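You operate a simulated robot arm through the tools that you are given. There is no shell and no other tool. Be economical: measure what you need, move in short steps, check, and stop when the job is done.

Carry out the task below with a simulated robot arm. There is one attempt and no reset: what you move stays moved.

## Task
Stand the white candle in the brass holder, the green in the black.
Fine: they lie in the sideboard's top drawer; leave it shut.

It is judged by the outcome, as a careful person would: the job done as asked, and still so three seconds after it is handed in. It fails if anything else is knocked over, pushed out of place, dropped, spilled or broken.

## Robot
A 7-joint arm with a two-finger gripper on a trunk, on a base that drives. Base frame: it is fixed to the floor where the robot stands at the start and does not move with it; the origin is under the middle of the robot, x ahead of it, y to its left, z up. Lengths are in mm, angles in degrees, forces in N, time in s.
With the tool pointing down near the work surface it reaches from about 380 to 800 mm from the robot's upright axis, wherever it stands. Its first joint turns from -143.0 to 143.0 degrees. Places, roughly: black candle holder [700, -100, 900]; brass candle holder [800, 100, 900]; top sideboard drawer [800, -100, 600]. Payload 2.45 kg.
The TCP is the grasp point between the finger pads, 26 mm short of the fingertips. In the tool frame z runs along the fingers and y along their closing line. Largest opening 96 mm; the body of the gripper starts 69 mm behind the TCP.
Orientation is that of the tool frame in the base frame, as a unit quaternion [w, x, y, z]. With the fingers straight down and closing along the base's y, the tool's x points along the base's -x, its y along +y and its z along -z.

## Interface
- The arm moves only by the tool jog_arm. Its argument "rows" is a list of rows, each a list of 2 entries, a list of its own where there are three numbers: the shift along the base's x, y, z in mm, then the turn, a rotation vector about the base's x, y, z in degrees. In form: [[[x, y, z], [ax, ay, az]], ...]. A call has 1 to 8 rows; each row shifts and turns the commanded pose from where the row before left it. "hand" is the gripper command, from -1 (shut) to 1 (fully open), values between in proportion, set as the call begins (left out, the last holds). A row lasts 0.2 s, in which the tool goes at most 50 mm and 8.6 degrees; a call with a longer step from one row to the next is refused whole, and so is a gripper value outside its range. Where a pose cannot be reached the arm comes as near as it can. A force on the tool above 60 N (or 10 N above the force at the start of the call, whichever is more), or a blocked arm, ends the call early, and 0.2 s more pass. Each finger halts on what it meets, pressing with about 31 N; the grip force reading is that of the motor and also rises with nothing between the fingers. The clock runs only during rows and for 0.2 s after the last one: add rows that do not move to give the fingers time. The reply holds the time, the measured pose of the TCP, the force on the tool along the base axes, the opening and the grip force, in the units named above and with some noise, with the torque about the TCP (base axes, N m) and any sound that the robot's microphone picked up, and new pictures: "pictures" is both (left out), scene, wrist or none.
- Cameras (640 x 400 px; columns grow to the right, rows downward): "scene" is now at [20.9, 165.1, 1414.4]; the picture's right is [-0.32, -0.95, 0.00], its down [-0.66, 0.22, -0.72] and it looks along [0.68, -0.23, -0.70] (base axes); focal length 268 px, centre (320, 200). "wrist" rides on the gripper at [82, 3, -98] in the tool frame; the picture's right is [-0.04, 1.00, 0.00], its down [-0.73, -0.03, -0.68] and it looks along [-0.68, -0.03, 0.73] (tool axes); focal length 256 px, centre (320, 200). There is no depth. A picture from a camera that has moved, and an enlarged one, comes with that camera's place and axes in the base frame and with its lens. The place of the scene camera against the robot may be out by one fixed shift of up to 18 mm in any direction.
- move_column(by): slides the trunk up (or, below 0, down) by that many mm; the arm and the scene camera ride with it, the base frame stays. It gives what a move gives, with no picture.
- base_move(legs): drives the robot by 1 to 6 legs, each [ahead, turn to the left] in mm and degrees, along the robot's own axes; the way and the turn of a leg run together, so that a leg with both is an arc; at most 1500 mm and 180 degrees a leg. The arm and the cameras ride along, it lands a little off, and it stops where it bumps. It gives what a move gives, and a new picture of the scene camera.
- aim_head(pan, tilt): turns the head with the scene camera to pan (to the left, within 155 degrees either way) and tilt (down, from -29 to 69), counted from straight ahead of the robot. It gives what a move gives, and a new picture of the scene camera.
- inspect(camera, box): a new picture of the part [left, top, right, bottom] of that camera's present view, enlarged. The clock stands still meanwhile.
- hand_in(): hands the job in; it is judged then, once.

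Go step by step. Nothing tells you exact positions but the pictures and the camera data: compare them with the known pose of the tool, close in by small moves and look again before you grip or let go. The budget is 120 turns and 260 pictures, counting those below and the enlarged ones. Unless the task says otherwise, let go and move clear before handing in, and close with one line.

The tools are called after ">>>" as a command line: name --argument value ..., lists and objects as JSON in quotes. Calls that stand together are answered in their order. jog_arm: Moves the arm, as the interface text tells. Its arguments: {"type":"object","properties":{"rows":{"type":"array","items":{"type":"array"}},"hand":{"type":"number"},"pictures":{"type":"string","enum":["both","scene","wrist","none"]}},"required":["rows"]} The other tools are called the same way: move_column (by) slides the trunk up or down; base_move (legs) drives the base; aim_head (pan, tilt) turns the head that bears the scene camera; inspect (camera, box) takes an enlarged picture of a part of a camera's view; hand_in () hands the job in.

At the start:

```text
clock: 0.0
eef_pos: [585.1, -6.1, 1058.8]
tool_rot: [0.0, 0.0, 1.0, 0.0]
force: [1.0, -1.2, 0.4]
torque: [0.01, -0.04, 0.03]
grip_width: 95.9
grip_force: 0.1
trunk travel left (down, up): [-450.0, 190.0]
robot x, y, heading: [2.9, -0.9, 0.0]
head pan, tilt: [-18.8, 44.2]
```

scene: 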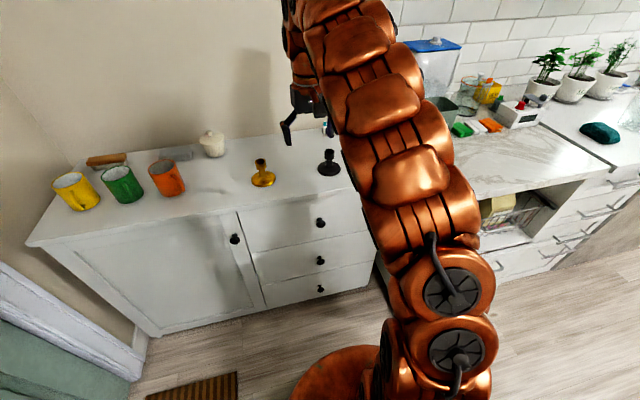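
wrist: 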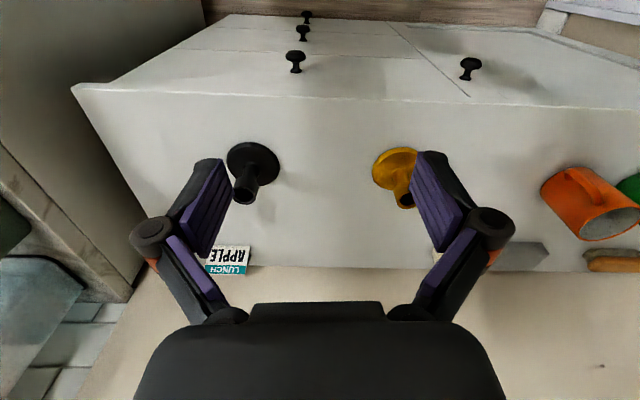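

The sideboard is ahead of me, with the two holders on top and the top drawer's knob at about (620, -45, 690). I'll enlarge both views first to measure more precisely.

>>> inspect --camera "wrist" --box '[200, 0, 500, 188]'

>>> inspect --camera "scene" --box '[180, 110, 400, 310]'

```text
2.13 times, centred on (350, 94) of wrist
camera zoom: at [502.2, -3.2, 1156.2], right [0.04, 1.0, 0.0], down [0.73, -0.03, 0.68], along [0.68, -0.03, -0.73], focal length 545 px, centre (256, 426)
```

zoom: 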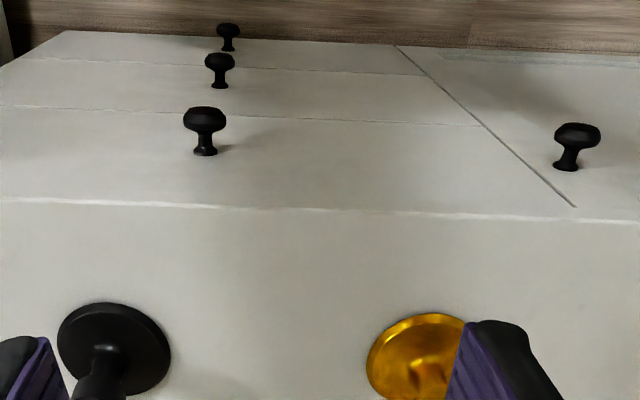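

```text
2.00 times, centred on (290, 210) of scene
camera zoom: at [20.9, 165.1, 1414.4], right [-0.32, -0.95, 0.0], down [-0.66, 0.22, -0.72], along [0.68, -0.23, -0.7], focal length 536 px, centre (380, 180)
```

zoom: 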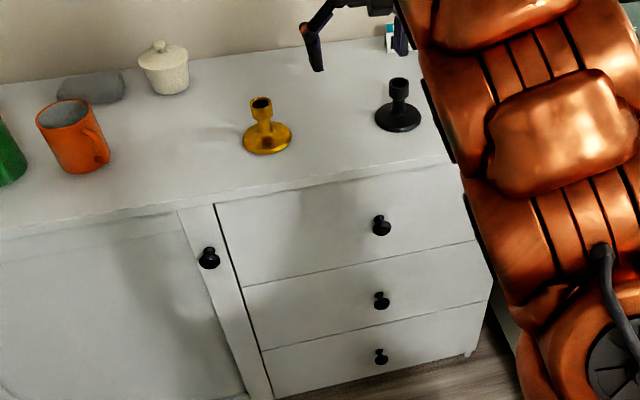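

The black holder's base is at about (722, -115, 835). The knob is at about (611, -47, 692), and the drawer front is at x≈637. I'll need to back up, so I'll check the floor behind first.

>>> aim_head --pan 150 --tilt 40

>>> aim_head --pan -150 --tilt 40

```text
clock: 2.6
eef_pos: [585.6, -6.1, 1058.5]
tool_rot: [0.0, -0.001, 1.0, 0.0]
force: [0.1, 0.0, -0.3]
torque: [0.01, -0.03, -0.01]
grip_width: 95.9
grip_force: 0.1
trunk travel left (down, up): [-450.0, 190.0]
robot x, y, heading: [2.7, 1.2, -0.1]
head pan, tilt: [150.0, 40.0]
camera scene: at [-130.3, 233.9, 1420.6], right [0.5, 0.87, 0.0], down [0.56, -0.32, -0.77], along [-0.66, 0.38, -0.64], focal length 268 px, centre (320, 200)
```

scene: 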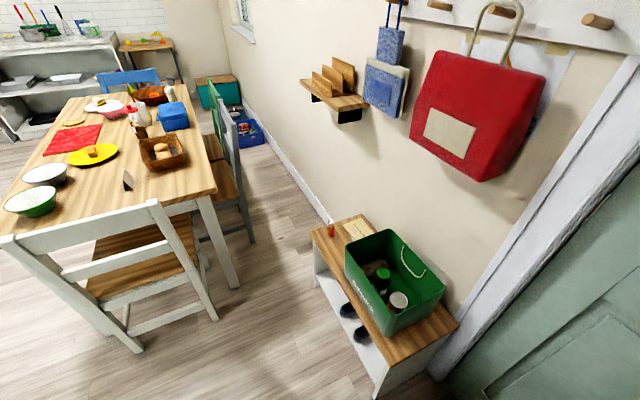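

```text
clock: 6.7
eef_pos: [585.3, -6.5, 1059.2]
tool_rot: [0.0, 0.001, 1.0, 0.001]
force: [0.0, 0.3, 0.0]
torque: [0.01, 0.01, -0.03]
grip_width: 96.0
grip_force: 0.1
trunk travel left (down, up): [-450.0, 190.0]
robot x, y, heading: [-4.2, 1.5, 0.2]
head pan, tilt: [-150.0, 40.0]
camera scene: at [-130.3, 148.9, 1420.6], right [-0.5, 0.87, 0.0], down [0.56, 0.32, -0.77], along [-0.66, -0.38, -0.64], focal length 268 px, centre (320, 200)
```

scene: 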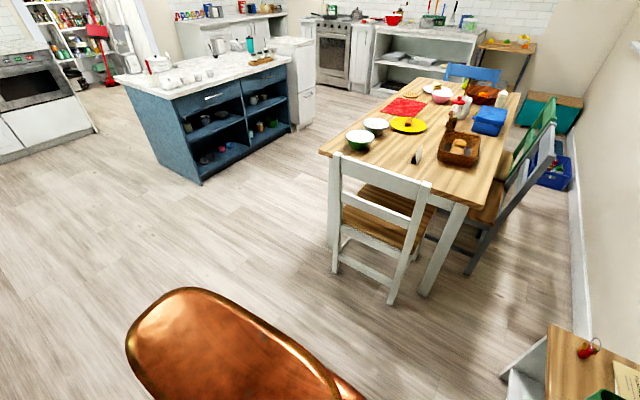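

The floor behind is clear for most of a metre. I'll back up 200 mm and aim the head at the drawer.

>>> base_move --legs '[[-200, 0]]'

>>> aim_head --pan -15 --tilt 45

>>> jog_arm --rows '[[[0, -20, -40], [0, -8.5, 0]], [[0, -20, -40], [0, -8.5, 0]], [[0, 0, -40], [0, -8.5, 0]], [[0, 0, -40], [0, -8.5, 0]], [[0, 0, -40], [0, -8.5, 0]], [[0, 0, -40], [0, -8.5, 0]], [[0, 0, 0], [0, -4, 0]]]' --hand 0.2

```text
clock: 8.2
eef_pos: [385.9, -6.5, 1057.9]
tool_rot: [0.0, 0.0, 1.0, 0.0]
force: [1.0, -0.2, -0.4]
torque: [0.02, 0.04, -0.05]
grip_width: 95.8
grip_force: 0.1
trunk travel left (down, up): [-450.0, 190.0]
robot x, y, heading: [-198.3, -2.0, -0.2]
head pan, tilt: [-150.0, 40.0]
camera scene: at [-329.9, 148.9, 1420.6], right [-0.5, 0.87, 0.0], down [0.56, 0.32, -0.77], along [-0.66, -0.38, -0.64], focal length 268 px, centre (320, 200)
```

scene: 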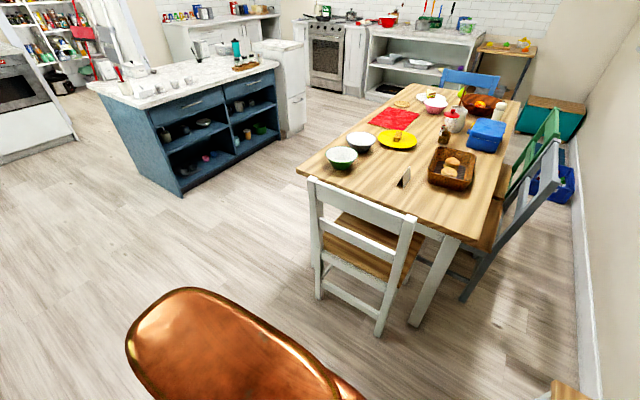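

```text
clock: 10.4
eef_pos: [385.0, -6.9, 1057.8]
tool_rot: [0.0, 0.001, 1.0, 0.0]
force: [0.4, 0.1, 0.5]
torque: [0.01, 0.0, 0.02]
grip_width: 96.1
grip_force: 0.2
trunk travel left (down, up): [-450.0, 190.0]
robot x, y, heading: [-197.2, 1.1, 0.1]
head pan, tilt: [-15.0, 45.0]
camera scene: at [-177.7, 170.3, 1413.3], right [-0.26, -0.97, 0.0], down [-0.68, 0.18, -0.71], along [0.68, -0.18, -0.71], focal length 268 px, centre (320, 200)
```

scene: 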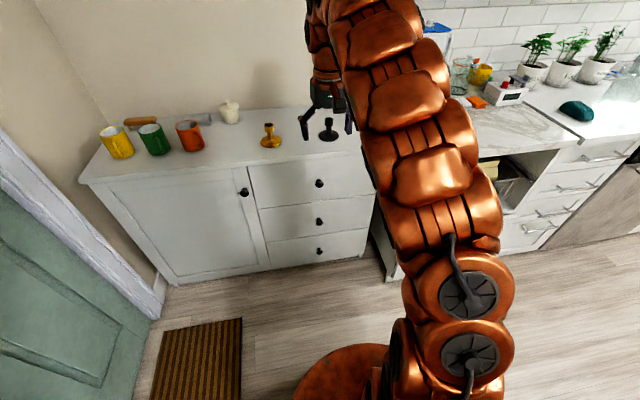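

```text
clock: 12.0
eef_pos: [412.2, -11.5, 819.4]
tool_rot: [0.463, 0.0, 0.886, 0.001]
force: [0.1, -1.1, 0.3]
torque: [0.02, 0.02, 0.04]
grip_width: 57.8
grip_force: 0.1
out of reach, approached as far as the arm can: row 6, 7
trunk travel left (down, up): [-450.0, 190.0]
robot x, y, heading: [-196.8, 2.0, -0.2]
head pan, tilt: [-15.0, 45.0]
camera scene: at [-178.0, 170.1, 1413.4], right [-0.26, -0.97, 0.0], down [-0.68, 0.18, -0.71], along [0.68, -0.18, -0.71], focal length 268 px, centre (320, 200)
camera wrist: at [284.3, -7.3, 807.4], right [0.02, 1.0, 0.03], down [-0.14, -0.03, 0.99], along [0.99, -0.03, 0.14], focal length 256 px, centre (320, 200)
```

scene: 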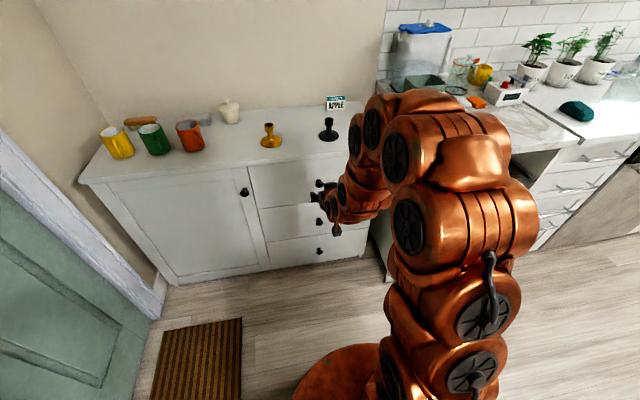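
wrist: 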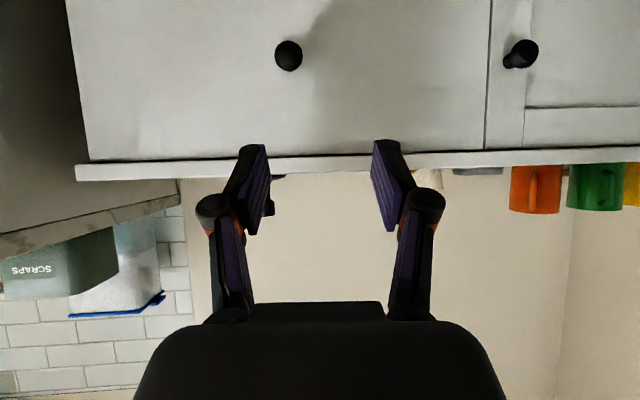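

The tool is tilted about 55° forward and the arm can't go further at this height. I'll lower the trunk so the TCP reaches knob height.

>>> move_column --by -180

>>> jog_arm --rows '[[[10, -18, 30], [0, -3, 0]], [[10, -18, 22], [0, -3, 0]], [[0, 0, 0], [0, 0, 0]]]'

```text
clock: 14.0
eef_pos: [413.1, -11.1, 637.7]
tool_rot: [0.461, 0.0, 0.887, 0.0]
force: [0.3, 0.2, -0.2]
torque: [-0.02, 0.01, -0.04]
grip_width: 57.4
grip_force: 0.0
trunk travel left (down, up): [-270.0, 370.0]
robot x, y, heading: [-198.7, 0.6, -0.0]
head pan, tilt: [-15.0, 45.0]
```

```text
clock: 14.8
eef_pos: [432.0, -46.2, 691.4]
tool_rot: [0.507, 0.0, 0.862, 0.0]
force: [0.8, -0.7, 0.4]
torque: [-0.01, -0.02, -0.01]
grip_width: 57.8
grip_force: 0.1
trunk travel left (down, up): [-270.0, 370.0]
robot x, y, heading: [-198.4, -2.0, -0.1]
head pan, tilt: [-15.0, 45.0]
camera scene: at [-177.7, 170.3, 1233.3], right [-0.26, -0.97, 0.0], down [-0.68, 0.18, -0.71], along [0.68, -0.18, -0.71], focal length 268 px, centre (320, 200)
camera wrist: at [306.1, -42.9, 666.7], right [0.02, 1.0, 0.04], down [-0.24, -0.03, 0.97], along [0.97, -0.03, 0.24], focal length 256 px, centre (320, 200)
```

scene: 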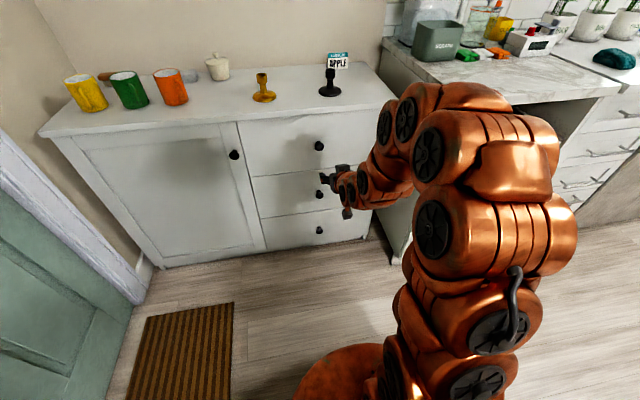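
wrist: 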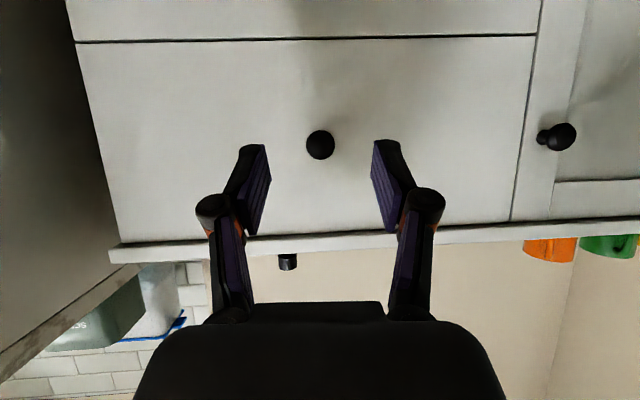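

The knob head now works out at about (615, -50, 676), centred between the fingers. I'll approach it with the fingers open.

>>> jog_arm --rows '[[[40, -1, -4], [0, 0, 0]], [[40, -1, -4], [0, 0, 0]], [[40, -1, -3], [0, 0, 0]], [[25, 0, -1], [0, 0, 0]], [[0, 0, 0], [0, 0, 0]]]'

```text
clock: 16.0
eef_pos: [577.0, -48.9, 678.8]
tool_rot: [0.508, 0.0, 0.862, 0.0]
force: [0.5, 0.0, 0.0]
torque: [0.02, 0.0, 0.02]
grip_width: 57.6
grip_force: 0.2
trunk travel left (down, up): [-270.0, 370.0]
robot x, y, heading: [-197.8, 1.6, 0.1]
head pan, tilt: [-15.0, 45.0]
camera scene: at [-177.7, 170.3, 1233.3], right [-0.26, -0.97, 0.0], down [-0.68, 0.18, -0.71], along [0.68, -0.18, -0.71], focal length 268 px, centre (320, 200)
camera wrist: at [450.9, -46.1, 654.1], right [0.02, 1.0, 0.03], down [-0.24, -0.03, 0.97], along [0.97, -0.03, 0.24], focal length 256 px, centre (320, 200)
```

scene: 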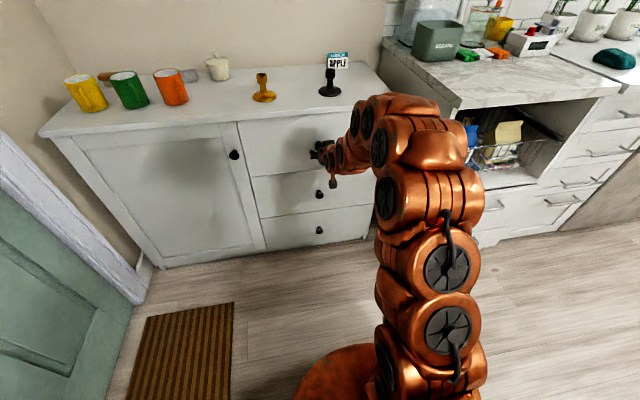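
wrist: 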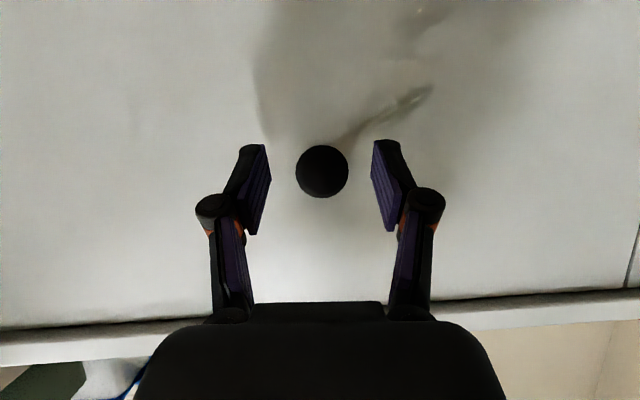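

The knob sits between the fingers, at z≈675. I'll move in the last bit and close.

>>> jog_arm --rows '[[[15, -1, -1], [0, 0, 0]], [[14, 0, -1], [0, 0, 0]], [[0, 0, 0], [0, 0, 0]]]' --pictures "none"

>>> jog_arm --rows '[[[0, 0, 0], [0, 0, 0]], [[0, 0, 0], [0, 0, 0]], [[0, 0, 0], [0, 0, 0]], [[0, 0, 0], [0, 0, 0]], [[0, 0, 0], [0, 0, 0]]]' --hand -1 --pictures "wrist"

```text
clock: 16.8
eef_pos: [606.3, -50.9, 676.8]
tool_rot: [0.508, 0.0, 0.862, 0.0]
force: [-0.5, 0.2, -0.1]
torque: [0.02, 0.01, 0.04]
grip_width: 57.3
grip_force: 0.0
trunk travel left (down, up): [-270.0, 370.0]
robot x, y, heading: [-201.7, 1.2, -0.4]
head pan, tilt: [-15.0, 45.0]
```

```text
clock: 18.0
eef_pos: [605.1, -48.7, 677.3]
tool_rot: [0.507, -0.001, 0.862, 0.0]
force: [-4.4, 17.2, 0.9]
torque: [0.09, -0.06, -0.28]
grip_width: 33.9
grip_force: 45.3
trunk travel left (down, up): [-270.0, 370.0]
robot x, y, heading: [-200.8, 1.7, 0.1]
head pan, tilt: [-15.0, 45.0]
camera wrist: at [479.5, -45.7, 652.2], right [0.02, 1.0, 0.03], down [-0.24, -0.03, 0.97], along [0.97, -0.02, 0.24], focal length 256 px, centre (320, 200)
```

wrist: 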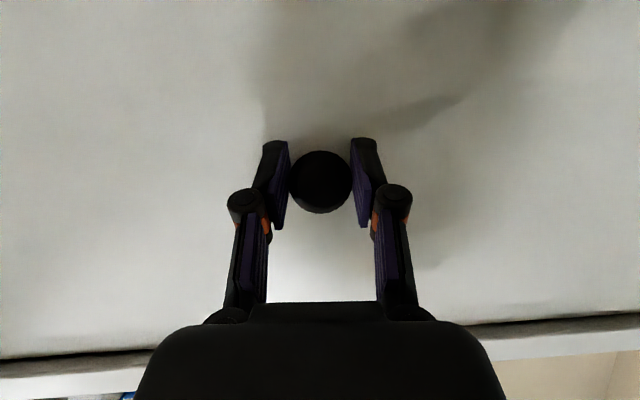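

The knob is gripped at 34 mm. I'll ease the sideways force and pull gently.

>>> jog_arm --rows '[[[0, 2, 0], [0, 0, 0]], [[-15, 0, 0], [0, 0, 0]], [[-15, 0, 0], [0, 0, 0]], [[-20, 0, 0], [0, 0, 0]], [[-20, 0, 0], [0, 0, 0]], [[0, 0, 0], [0, 0, 0]]]' --pictures "both"

```text
clock: 19.4
eef_pos: [536.7, -43.9, 676.5]
tool_rot: [0.507, -0.004, 0.862, 0.0]
force: [3.1, 59.8, 1.6]
torque: [-0.05, 0.22, 0.24]
grip_width: 34.1
grip_force: 45.2
trunk travel left (down, up): [-270.0, 370.0]
robot x, y, heading: [-201.5, 0.3, 0.2]
head pan, tilt: [-15.0, 45.0]
camera scene: at [-178.2, 173.3, 1233.0], right [-0.26, -0.97, 0.0], down [-0.68, 0.18, -0.71], along [0.68, -0.18, -0.71], focal length 268 px, centre (320, 200)
camera wrist: at [410.2, -41.3, 652.2], right [0.01, 1.0, 0.03], down [-0.24, -0.03, 0.97], along [0.97, -0.02, 0.24], focal length 256 px, centre (320, 200)
```

scene: 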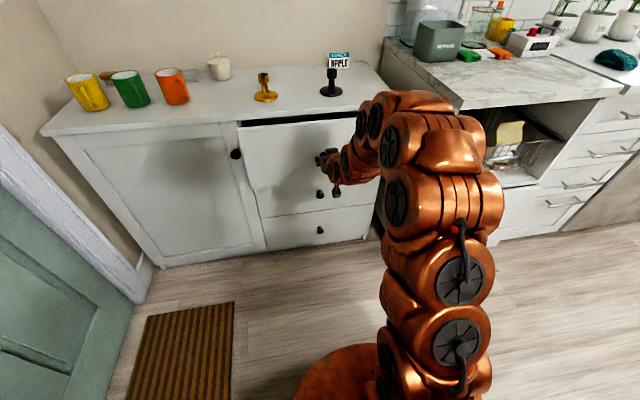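
wrist: 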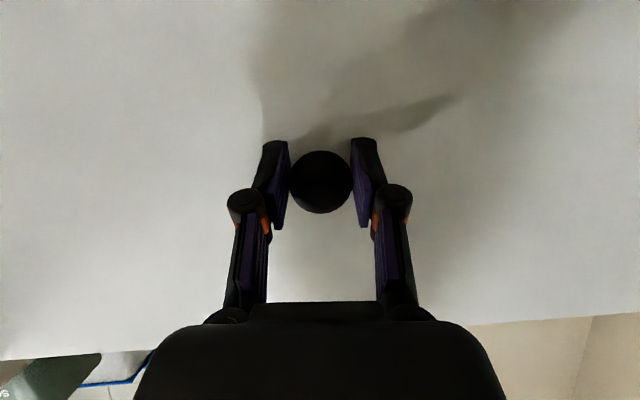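

The drawer slides, and the sideboard is turned about 4° so its outward direction is (-1, +0.07). I'll correct the y offset and the yaw, then keep pulling along that line.

>>> jog_arm --rows '[[[0, 4, 0], [0, 0, -2]], [[0, 1, 0], [0, 0, -2]], [[-25, 1.8, 0], [0, 0, 0]], [[-25, 1.8, 0], [0, 0, 0]], [[0, 0, 0], [0, 0, 0]]]' --pictures "none"

```text
clock: 20.6
eef_pos: [487.8, -38.1, 677.0]
tool_rot: [0.506, 0.03, 0.862, -0.019]
force: [1.4, 33.3, -3.1]
torque: [0.12, 0.28, 0.3]
grip_width: 33.2
grip_force: 45.2
trunk travel left (down, up): [-270.0, 370.0]
robot x, y, heading: [-198.9, -3.4, -0.3]
head pan, tilt: [-15.0, 45.0]
```

>>> jog_arm --rows '[[[0, 3, 0], [0, 0, -1]], [[-25, 2.3, 0], [0, 0, 0]], [[-25, 2.3, 0], [0, 0, 0]], [[-25, 2.3, 0], [0, 0, 0]], [[-25, 2.3, 0], [0, 0, 0]], [[0, 0, 0], [0, 0, 0]]]' --pictures "none"

```text
clock: 22.0
eef_pos: [426.5, -34.2, 678.8]
tool_rot: [0.503, 0.04, 0.863, -0.023]
force: [-4.2, -28.9, -37.1]
torque: [0.2, 0.73, -0.55]
grip_width: 34.1
grip_force: 44.8
out of reach, approached as far as the arm can: row 4, 5
trunk travel left (down, up): [-270.0, 370.0]
robot x, y, heading: [-200.3, -1.5, -0.0]
head pan, tilt: [-15.0, 45.0]
```

The drawer is open about 180 mm and I've reached the arm's limit. I'll look at what it shows.

>>> aim_head --pan -12 --tilt 50

```text
clock: 22.7
eef_pos: [427.0, -34.4, 680.9]
tool_rot: [0.505, 0.039, 0.862, -0.022]
force: [-5.0, -41.4, -37.5]
torque: [0.19, 0.6, -0.42]
grip_width: 33.4
grip_force: 44.4
trunk travel left (down, up): [-270.0, 370.0]
robot x, y, heading: [-198.1, 4.0, -0.1]
head pan, tilt: [-12.0, 50.0]
camera scene: at [-179.4, 173.9, 1226.6], right [-0.21, -0.98, 0.0], down [-0.75, 0.16, -0.64], along [0.63, -0.13, -0.77], focal length 268 px, centre (320, 200)
```

scene: 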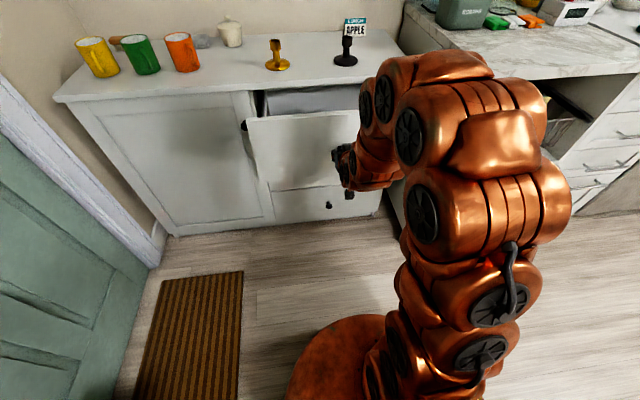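

I'll relieve the force, let go of the knob, and back the base off.

>>> jog_arm --rows '[[[0, -3, -3], [0, 0, 0]], [[0, 0, 0], [0, 0, 0]], [[0, 0, 0], [0, 0, 0]], [[0, 0, 0], [0, 0, 0]]]' --hand 0.2 --pictures "none"

>>> base_move --legs '[[-150, 0]]'

```text
clock: 23.7
eef_pos: [427.5, -33.0, 679.1]
tool_rot: [0.507, 0.037, 0.861, -0.022]
force: [-0.4, 0.3, 0.0]
torque: [0.04, 0.02, -0.02]
grip_width: 57.5
grip_force: 0.0
trunk travel left (down, up): [-270.0, 370.0]
robot x, y, heading: [-197.2, -0.4, -0.1]
head pan, tilt: [-12.0, 50.0]
```

```text
clock: 25.0
eef_pos: [276.7, -33.3, 680.2]
tool_rot: [0.506, 0.038, 0.861, -0.022]
force: [0.0, -0.6, -0.1]
torque: [-0.03, 0.03, -0.01]
grip_width: 57.6
grip_force: 0.1
trunk travel left (down, up): [-270.0, 370.0]
robot x, y, heading: [-350.5, -0.7, -0.0]
head pan, tilt: [-12.0, 50.0]
camera scene: at [-330.7, 174.4, 1226.4], right [-0.21, -0.98, 0.0], down [-0.75, 0.16, -0.64], along [0.63, -0.14, -0.77], focal length 268 px, centre (320, 200)
```

scene: 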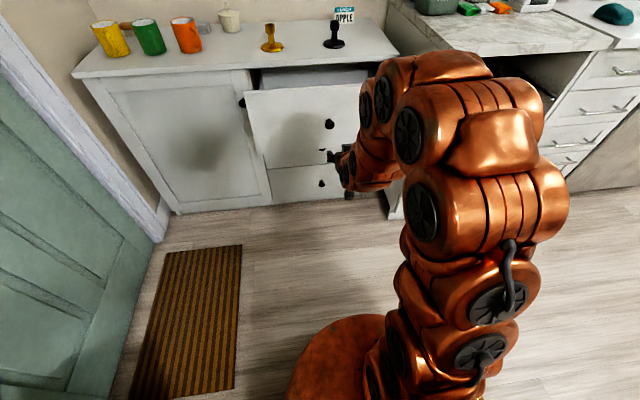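

The knob is released. I'll raise the trunk to look down into the drawer.

>>> move_column --by 350

>>> aim_head --pan -10 --tilt 50

```text
clock: 28.5
eef_pos: [276.5, -34.5, 1029.6]
tool_rot: [0.507, 0.037, 0.861, -0.021]
force: [0.5, -0.2, 0.7]
torque: [-0.07, -0.02, 0.02]
grip_width: 57.5
grip_force: 0.1
trunk travel left (down, up): [-620.0, 20.0]
robot x, y, heading: [-346.7, -2.6, -0.1]
head pan, tilt: [-12.0, 50.0]
```

```text
clock: 29.1
eef_pos: [277.5, -34.1, 1030.4]
tool_rot: [0.506, 0.038, 0.861, -0.022]
force: [-0.3, 0.4, -0.2]
torque: [0.01, -0.05, 0.02]
grip_width: 57.7
grip_force: 0.0
trunk travel left (down, up): [-620.0, 20.0]
robot x, y, heading: [-354.0, -1.8, -0.3]
head pan, tilt: [-10.0, 50.0]
camera scene: at [-330.2, 177.0, 1576.4], right [-0.18, -0.98, 0.0], down [-0.75, 0.14, -0.64], along [0.63, -0.11, -0.77], focal length 268 px, centre (320, 200)
```

scene: 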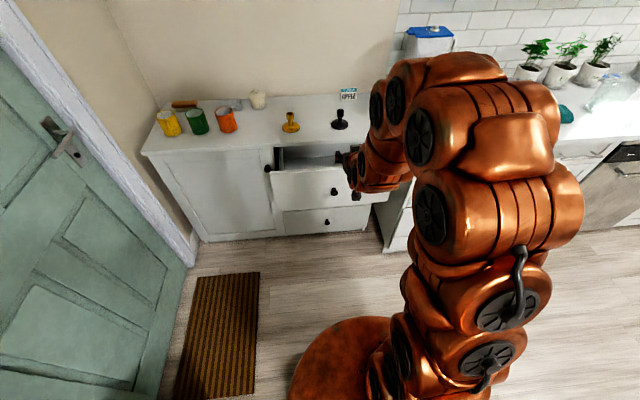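

>>> jog_arm --rows '[[[20, 0, 0], [0, 8.5, 0]], [[20, 0, 0], [0, 8.5, 0]], [[20, 0, 0], [0, 8.5, 0]], [[20, 0, 0], [0, 8.5, 0]], [[20, 0, 0], [0, 8.5, 0]], [[20, 0, 0], [0, 8.5, 0]], [[0, 0, 0], [0, 7, 0]], [[0, 0, 0], [0, 0, 0]]]'

```text
clock: 30.9
eef_pos: [398.0, -34.6, 1028.6]
tool_rot: [0.026, 0.021, 0.999, -0.038]
force: [-0.4, 0.0, 0.7]
torque: [0.01, -0.01, 0.01]
grip_width: 57.4
grip_force: 0.0
trunk travel left (down, up): [-620.0, 20.0]
robot x, y, heading: [-348.8, -3.8, -0.2]
head pan, tilt: [-10.0, 50.0]
camera scene: at [-329.9, 177.0, 1576.4], right [-0.18, -0.98, 0.0], down [-0.75, 0.14, -0.64], along [0.63, -0.11, -0.77], focal length 268 px, centre (320, 200)
camera wrist: at [309.5, -20.3, 1122.3], right [0.09, 0.99, -0.07], down [0.7, -0.01, 0.72], along [0.71, -0.11, -0.69], focal length 256 px, centre (320, 200)
```

scene: 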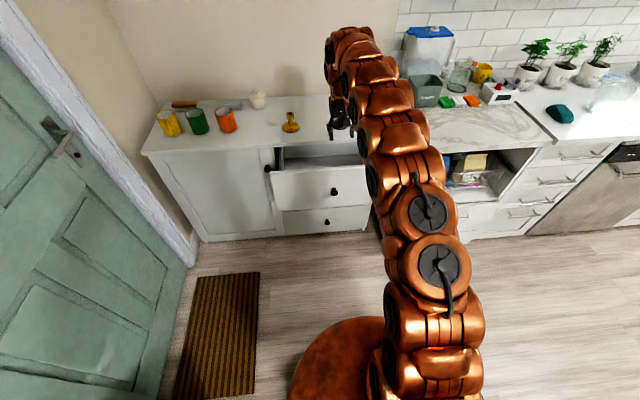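
wrist: 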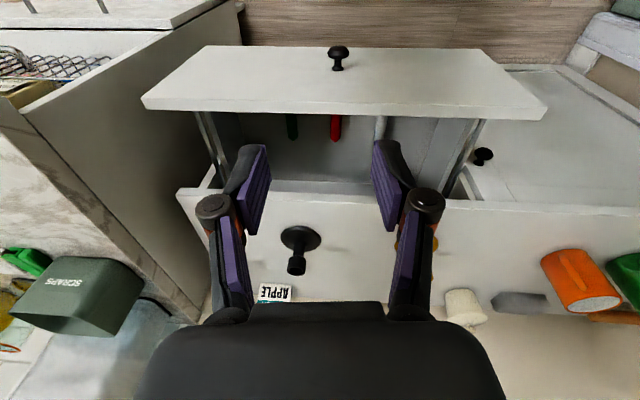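

The drawer holds at least a green and a red candle near its front, tips pointing back. I'll drive 130 mm forward for a steeper view.

>>> base_move --legs '[[130, 0]]'

>>> jog_arm --rows '[[[0, -20, 0], [4, -1.5, 4.5]], [[0, 0, 0], [0, 0, 0]]]' --hand 1 --pictures "wrist"

```text
clock: 32.2
eef_pos: [526.7, -33.4, 1031.4]
tool_rot: [0.026, 0.022, 0.999, -0.037]
force: [0.2, -0.2, 0.1]
torque: [-0.03, 0.02, -0.02]
grip_width: 58.0
grip_force: 0.1
trunk travel left (down, up): [-620.0, 20.0]
robot x, y, heading: [-219.4, -1.1, -0.2]
head pan, tilt: [-10.0, 50.0]
camera scene: at [-199.7, 176.6, 1576.4], right [-0.18, -0.98, 0.0], down [-0.75, 0.14, -0.64], along [0.63, -0.11, -0.77], focal length 268 px, centre (320, 200)
```

scene: 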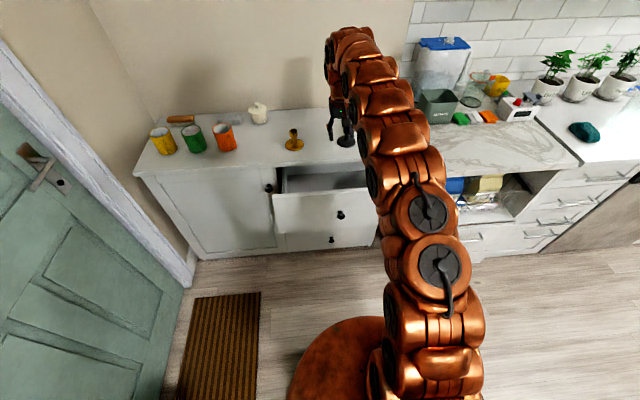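

```text
clock: 32.8
eef_pos: [527.0, -54.0, 1029.7]
tool_rot: [0.04, -0.015, 0.999, -0.001]
force: [0.6, -0.3, -0.8]
torque: [0.05, -0.01, -0.01]
grip_width: 96.1
grip_force: 0.1
trunk travel left (down, up): [-620.0, 20.0]
robot x, y, heading: [-218.1, -1.3, -0.2]
head pan, tilt: [-10.0, 50.0]
camera wrist: at [436.9, -53.8, 1120.6], right [0.01, 1.0, 0.0], down [0.68, -0.01, 0.74], along [0.74, -0.01, -0.68], focal length 256 px, centre (320, 200)
```

wrist: 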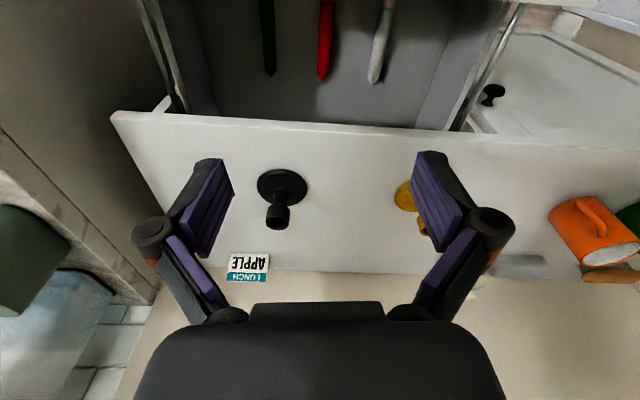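

The green, red and white candles lie side by side along the drawer with their tips to the back. I'll tilt the hand to look straight down for a full measurement.

>>> jog_arm --rows '[[[-10, 0, 0], [0, 8.5, 0]], [[-10, 0, 0], [0, 8.5, 0]], [[-10, 0, 0], [0, 8.5, 0]], [[-10, 0, 0], [0, 8.5, 0]], [[0, 0, 0], [0, 0, 0]]]' --pictures "wrist"

```text
clock: 34.0
eef_pos: [392.6, -74.9, 975.0]
tool_rot: [-0.253, -0.016, 0.967, 0.003]
force: [0.1, -0.2, 0.1]
torque: [-0.03, 0.0, -0.03]
grip_width: 95.9
grip_force: 0.0
out of reach, approached as far as the arm can: row 2, 3
trunk travel left (down, up): [-620.0, 20.0]
robot x, y, heading: [-219.5, -5.0, 0.0]
head pan, tilt: [-10.0, 50.0]
camera wrist: at [368.7, -73.6, 1099.6], right [0.01, 1.0, -0.01], down [0.97, -0.01, 0.23], along [0.23, -0.01, -0.97], focal length 256 px, centre (320, 200)
```

wrist: 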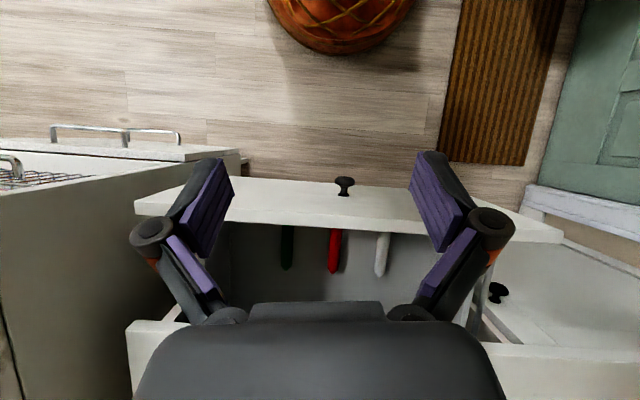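

Panel inner face is at x≈475 with its top edge at z≈784, and the candles' tips reach x≈660. I'd like the drawer wider open, so I'll hook the panel from inside with the closed fingertips and draw it back.

>>> jog_arm --rows '[[[34, 9.5, -25], [0, -7.4, 0]], [[34, 9.5, -25], [0, -7.4, 0]], [[34, 9.5, -25], [0, -7.4, 0]], [[34, 9.5, -25], [0, -7.4, 0]], [[0, 0, 0], [0, 0, 0]]]' --hand -1

```text
clock: 35.2
eef_pos: [528.2, -37.0, 874.3]
tool_rot: [0.002, -0.016, 1.0, -0.001]
force: [0.1, 0.3, 0.0]
torque: [-0.02, 0.01, -0.05]
grip_width: 0.1
grip_force: 16.7
trunk travel left (down, up): [-620.0, 20.0]
robot x, y, heading: [-221.3, -2.8, -0.2]
head pan, tilt: [-10.0, 50.0]
camera scene: at [-199.4, 176.6, 1576.4], right [-0.18, -0.98, 0.0], down [-0.75, 0.14, -0.64], along [0.63, -0.11, -0.77], focal length 268 px, centre (320, 200)
camera wrist: at [445.2, -37.1, 971.4], right [0.01, 1.0, 0.0], down [0.73, -0.01, 0.68], along [0.68, -0.01, -0.73], focal length 256 px, centre (320, 200)
```

scene: 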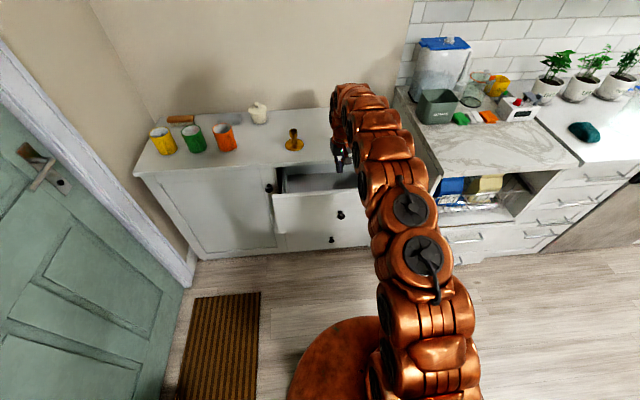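
wrist: 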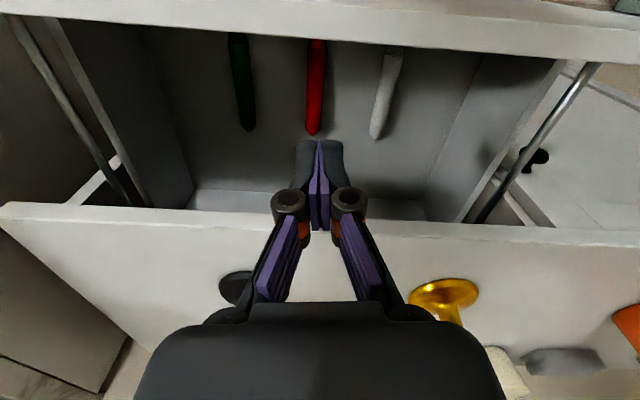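

>>> jog_arm --rows '[[[0, 0, -35], [0, 0, 0]], [[0, 0, -35], [0, 0, 0]], [[0, 0, -32], [0, 0, 0]], [[-20, 1, 0], [0, 0, 0]], [[-15, 1, 0], [0, 0, 0]], [[0, 0, 0], [0, 0, 0]]]' --pictures "wrist"

```text
clock: 36.6
eef_pos: [493.3, -35.1, 772.5]
tool_rot: [0.002, -0.016, 1.0, -0.001]
force: [-0.9, 0.3, -0.3]
torque: [-0.03, -0.01, -0.01]
grip_width: 0.0
grip_force: 29.4
trunk travel left (down, up): [-620.0, 20.0]
robot x, y, heading: [-220.0, 0.3, -0.3]
head pan, tilt: [-10.0, 50.0]
camera wrist: at [409.6, -34.3, 869.6], right [0.01, 1.0, 0.0], down [0.73, -0.01, 0.68], along [0.68, -0.01, -0.73], focal length 256 px, centre (320, 200)
```

wrist: 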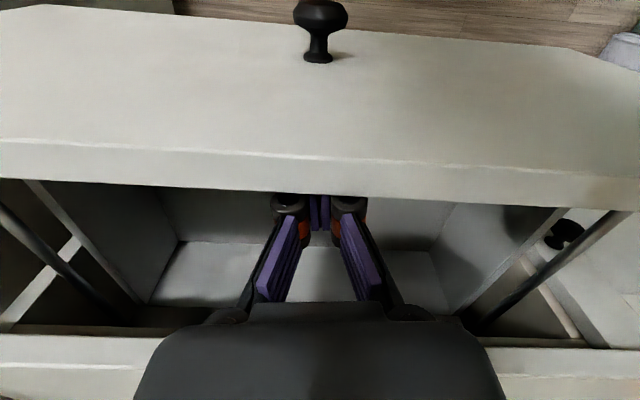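

>>> jog_arm --rows '[[[-15, 1.2, 0], [0, 0, 0]], [[-15, 1.2, 0], [0, 0, 0]], [[-15, 1.2, 0], [0, 0, 0]], [[-15, 1.2, 0], [0, 0, 0]], [[-15, 1.2, 0], [0, 0, 0]], [[-15, 1.2, 0], [0, 0, 0]], [[-15, 1.2, 0], [0, 0, 0]], [[0, 0, 0], [0, 0, 0]]]' --pictures "wrist"

```text
clock: 38.4
eef_pos: [388.8, -25.6, 772.3]
tool_rot: [0.002, -0.016, 1.0, -0.001]
force: [1.4, -0.5, -0.1]
torque: [-0.01, 0.02, -0.02]
grip_width: 0.0
grip_force: 29.0
trunk travel left (down, up): [-620.0, 20.0]
robot x, y, heading: [-217.3, 2.7, -0.0]
head pan, tilt: [-10.0, 50.0]
camera wrist: at [305.3, -25.4, 870.2], right [0.01, 1.0, 0.0], down [0.73, -0.01, 0.68], along [0.68, -0.01, -0.73], focal length 256 px, centre (320, 200)
```

wrist: 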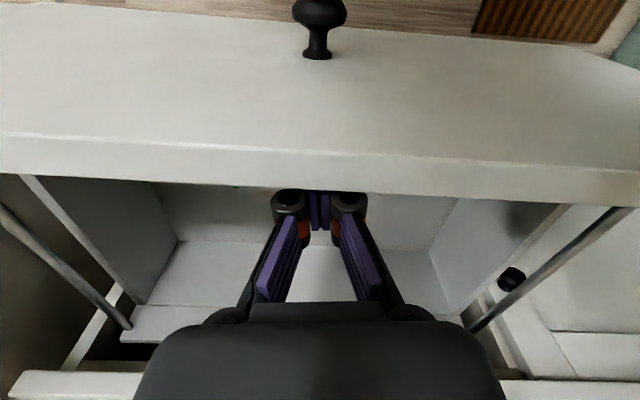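

The drawer is now about 280 mm open. I'll lift clear and look inside.

>>> jog_arm --rows '[[[10, 0, 0], [0, 0, 0]], [[0, 0, 45], [0, 0, 0]], [[0, 0, 45], [0, 0, 0]], [[20, 0, 40], [0, 0, 0]], [[20, -5, 30], [0, 0, 0]], [[0, 0, 0], [0, 0, 0]]]' --hand 0.2 --pictures "both"

```text
clock: 39.8
eef_pos: [438.9, -31.9, 932.4]
tool_rot: [0.002, -0.016, 1.0, -0.001]
force: [-0.9, 0.8, 0.4]
torque: [0.01, -0.04, -0.01]
grip_width: 58.0
grip_force: 0.1
trunk travel left (down, up): [-620.0, 20.0]
robot x, y, heading: [-219.7, -0.3, -0.2]
head pan, tilt: [-10.0, 50.0]
camera scene: at [-199.5, 176.6, 1576.4], right [-0.18, -0.98, 0.0], down [-0.75, 0.14, -0.64], along [0.63, -0.11, -0.77], focal length 268 px, centre (320, 200)
camera wrist: at [355.6, -30.7, 1030.1], right [0.01, 1.0, 0.0], down [0.73, -0.01, 0.68], along [0.68, -0.01, -0.73], focal length 256 px, centre (320, 200)
```

scene: 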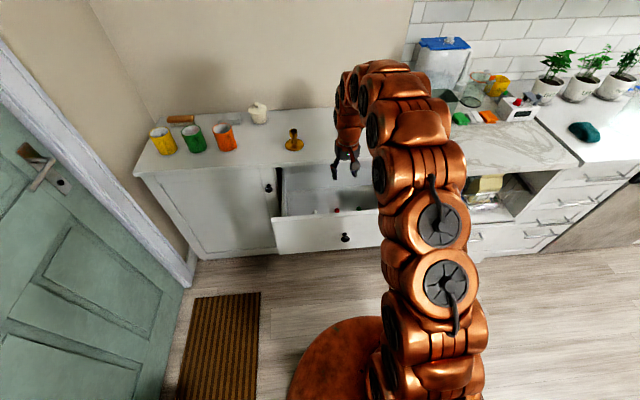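
wrist: 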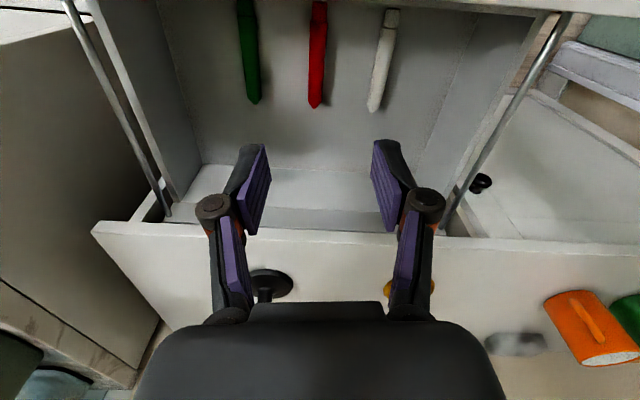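

>>> inspect --camera "wrist" --box '[200, 0, 440, 150]'

```text
2.67 times, centred on (320, 75) of wrist
camera zoom: at [355.6, -30.7, 1030.1], right [0.01, 1.0, 0.0], down [0.73, -0.01, 0.68], along [0.68, -0.01, -0.73], focal length 683 px, centre (320, 533)
```

zoom: 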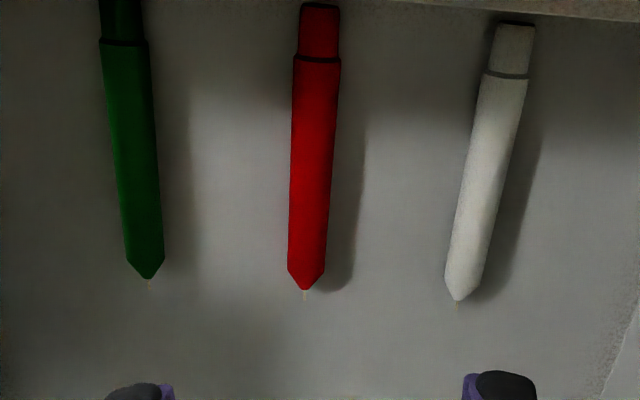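

The candles are well measured: each about 155 mm long, 24 mm thick, with a narrower 24 mm peg towards me and the wick to the back. Before gripping, I'll test whether the arm can hold the fingers horizontal at placing height.

>>> jog_arm --rows '[[[7, 0, 44], [0, -8.5, 0]], [[7, 0, 44], [0, -8.5, 0]], [[7, 0, 44], [0, -8.5, 0]], [[7, 0, 44], [0, -8.5, 0]], [[7, 0, 44], [0, -8.5, 0]], [[7, 0, 44], [0, -8.5, 0]], [[7, 0, 44], [0, -8.5, 0]], [[0, 0, 0], [0, -8.5, 0]]]' --pictures "none"

>>> jog_arm --rows '[[[0, 0, 0], [0, -8.5, 0]], [[0, 0, 0], [0, -8.5, 0]], [[0, 0, 0], [0, -5, 0]], [[0, 0, 0], [0, 0, 0]]]' --pictures "both"

```text
clock: 41.6
eef_pos: [488.8, -32.3, 1240.3]
tool_rot: [0.561, -0.013, 0.828, -0.009]
force: [0.2, -0.3, -0.4]
torque: [0.01, 0.02, -0.01]
grip_width: 57.8
grip_force: 0.0
trunk travel left (down, up): [-620.0, 20.0]
robot x, y, heading: [-219.7, -0.3, 0.1]
head pan, tilt: [-10.0, 50.0]
```

```text
clock: 42.6
eef_pos: [487.7, -32.1, 1239.8]
tool_rot: [0.708, -0.012, 0.706, -0.011]
force: [0.4, 0.1, -0.5]
torque: [-0.01, 0.02, -0.01]
grip_width: 57.8
grip_force: 0.1
trunk travel left (down, up): [-620.0, 20.0]
robot x, y, heading: [-219.2, -1.4, -0.2]
head pan, tilt: [-10.0, 50.0]
camera scene: at [-199.4, 176.6, 1576.4], right [-0.18, -0.98, 0.0], down [-0.75, 0.14, -0.64], along [0.63, -0.11, -0.77], focal length 268 px, centre (320, 200)
camera wrist: at [388.7, -31.1, 1157.6], right [0.0, 1.0, 0.01], down [-0.68, -0.01, 0.73], along [0.73, -0.01, 0.68], focal length 256 px, centre (320, 200)
```

scene: 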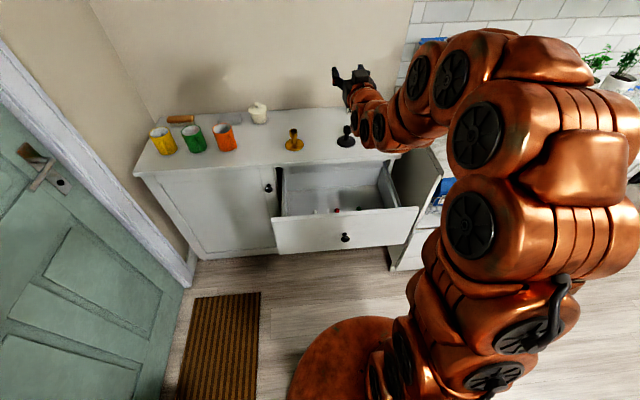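
wrist: 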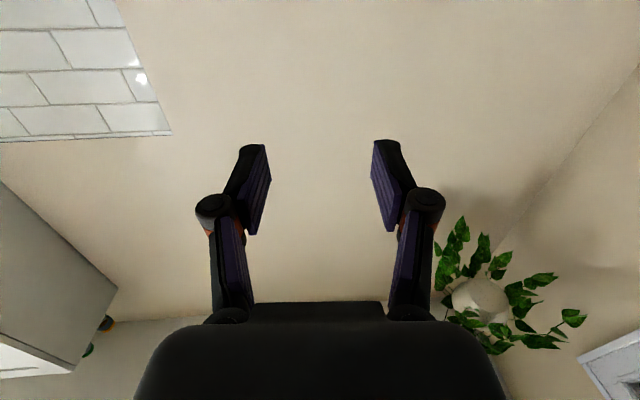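

Horizontal fingers work. I'll lower the trunk to placing height and tilt a little so the wrist camera sees the holders side-on.

>>> move_column --by -290

>>> jog_arm --rows '[[[0, 0, 0], [0, 8.5, 0]], [[0, 0, 0], [0, 8.5, 0]], [[0, 0, 0], [0, 8.5, 0]], [[0, 0, 0], [0, 8.5, 0]], [[0, 0, 0], [0, 3, 0]], [[0, 0, 0], [0, 0, 0]]]' --hand 1

```text
clock: 45.5
eef_pos: [487.6, -31.8, 950.4]
tool_rot: [0.708, -0.011, 0.706, -0.012]
force: [0.3, 0.3, 0.9]
torque: [0.06, 0.02, 0.01]
grip_width: 58.1
grip_force: 0.0
trunk travel left (down, up): [-330.0, 310.0]
robot x, y, heading: [-219.1, -0.9, -0.2]
head pan, tilt: [-10.0, 50.0]
```

```text
clock: 46.9
eef_pos: [488.6, -32.1, 951.6]
tool_rot: [0.447, -0.014, 0.894, -0.008]
force: [0.2, -0.4, 1.1]
torque: [0.02, -0.01, 0.02]
grip_width: 96.2
grip_force: 0.1
trunk travel left (down, up): [-330.0, 310.0]
robot x, y, heading: [-219.7, -1.9, -0.4]
head pan, tilt: [-10.0, 50.0]
camera scene: at [-199.5, 176.6, 1286.4], right [-0.18, -0.98, 0.0], down [-0.75, 0.14, -0.64], along [0.63, -0.11, -0.77], focal length 268 px, centre (320, 200)
camera wrist: at [359.0, -30.8, 943.4], right [0.01, 1.0, 0.01], down [-0.1, -0.01, 0.99], along [0.99, -0.01, 0.1], focal length 256 px, centre (320, 200)
```

scene: 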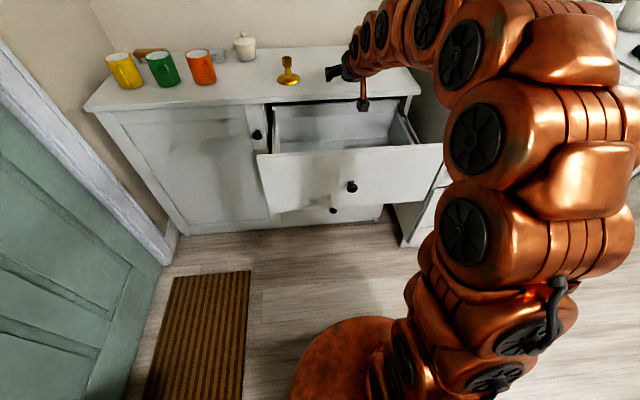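
wrist: 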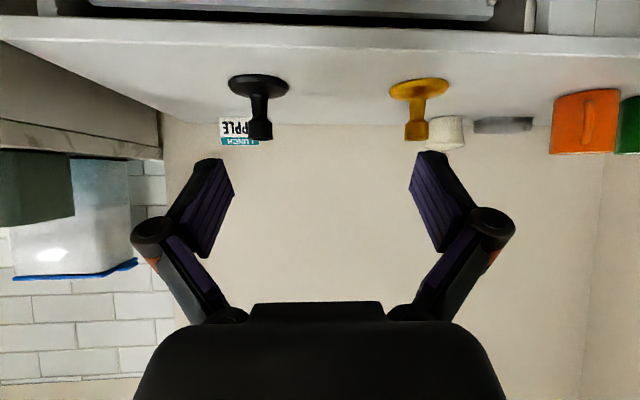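

>>> inspect --camera "wrist" --box '[200, 30, 480, 170]'

```text
2.29 times, centred on (340, 100) of wrist
camera zoom: at [359.0, -30.8, 943.4], right [0.01, 1.0, 0.01], down [-0.1, -0.01, 0.99], along [0.99, -0.01, 0.1], focal length 585 px, centre (274, 429)
```

zoom: 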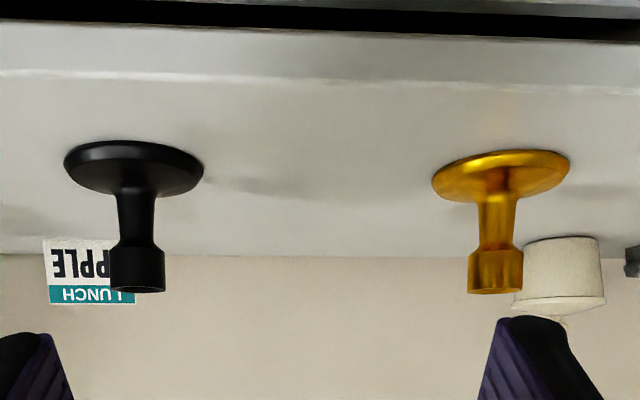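

Black holder: axis at about (732, -120), rim z≈892. Brass: about (755, 114), same rim height. Now for the white candle: tool down, turned to its axis, above (505, 65).

>>> jog_arm --rows '[[[3, 16, 0], [0, 8.5, 0]], [[3, 16, 0], [0, 8.5, 0]], [[3, 16, 0], [0, 8.5, 0]], [[3, 16, 0], [0, 8.5, 0]], [[3, 16, 0], [0, 8.5, 0]], [[1, 16, 0], [0, 8.5, 0]], [[0, 1, 0], [0, 2.2, -6]], [[0, 0, 0], [0, 0, 0]]]' --hand 0.2

```text
clock: 48.7
eef_pos: [459.0, 63.3, 896.5]
tool_rot: [-0.001, 0.036, 0.999, -0.002]
force: [-0.9, 0.1, 0.1]
torque: [-0.01, 0.0, -0.02]
grip_width: 57.6
grip_force: 0.1
out of reach, approached as far as the arm can: row 5, 6
trunk travel left (down, up): [-330.0, 310.0]
robot x, y, heading: [-221.0, -2.1, -0.1]
head pan, tilt: [-10.0, 50.0]
camera scene: at [-199.5, 176.6, 1286.4], right [-0.18, -0.98, 0.0], down [-0.75, 0.14, -0.64], along [0.63, -0.11, -0.77], focal length 268 px, centre (320, 200)
camera wrist: at [376.5, 74.3, 994.0], right [0.11, 0.99, 0.0], down [0.73, -0.08, 0.68], along [0.67, -0.08, -0.73], focal length 256 px, centre (320, 200)
```

scene: 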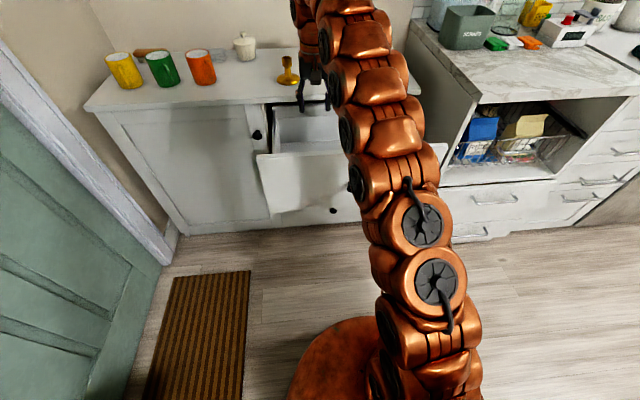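
wrist: 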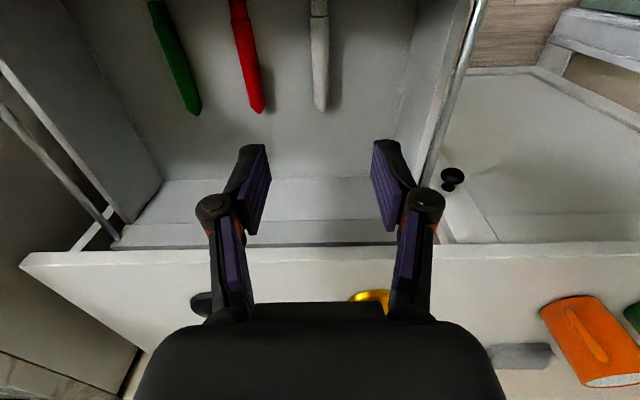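

The white candle lines up with the tool axis. I'll lower a little, move forward over the grasp point so the wrist camera clears the panel, and measure again.

>>> move_column --by -60

>>> jog_arm --rows '[[[23, -2, 0], [0, 0, 0]], [[23, -2, 0], [0, 0, 0]], [[0, 0, 0], [0, 0, 0]]]' --pictures "wrist"

```text
clock: 49.7
eef_pos: [458.6, 65.4, 835.9]
tool_rot: [0.0, 0.037, 0.999, -0.002]
force: [0.1, -0.4, -0.1]
torque: [-0.01, 0.02, -0.05]
grip_width: 57.4
grip_force: 0.0
trunk travel left (down, up): [-270.0, 370.0]
robot x, y, heading: [-219.6, -0.7, -0.3]
head pan, tilt: [-10.0, 50.0]
```

```text
clock: 50.5
eef_pos: [459.5, 65.2, 837.6]
tool_rot: [0.0, 0.037, 0.999, -0.001]
force: [0.1, -0.2, 0.1]
torque: [0.01, 0.0, 0.03]
grip_width: 57.5
grip_force: 0.1
out of reach, approached as far as the arm can: row 1, 2
trunk travel left (down, up): [-270.0, 370.0]
robot x, y, heading: [-217.9, -4.1, -0.2]
head pan, tilt: [-10.0, 50.0]
camera wrist: at [376.6, 74.2, 934.0], right [0.11, 0.99, 0.0], down [0.73, -0.08, 0.68], along [0.67, -0.08, -0.73], focal length 256 px, centre (320, 200)
```

wrist: 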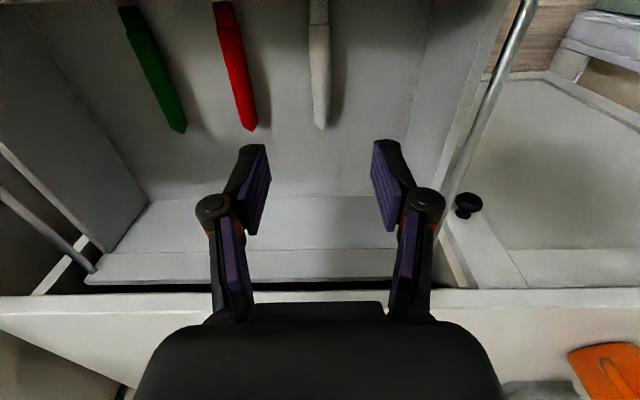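

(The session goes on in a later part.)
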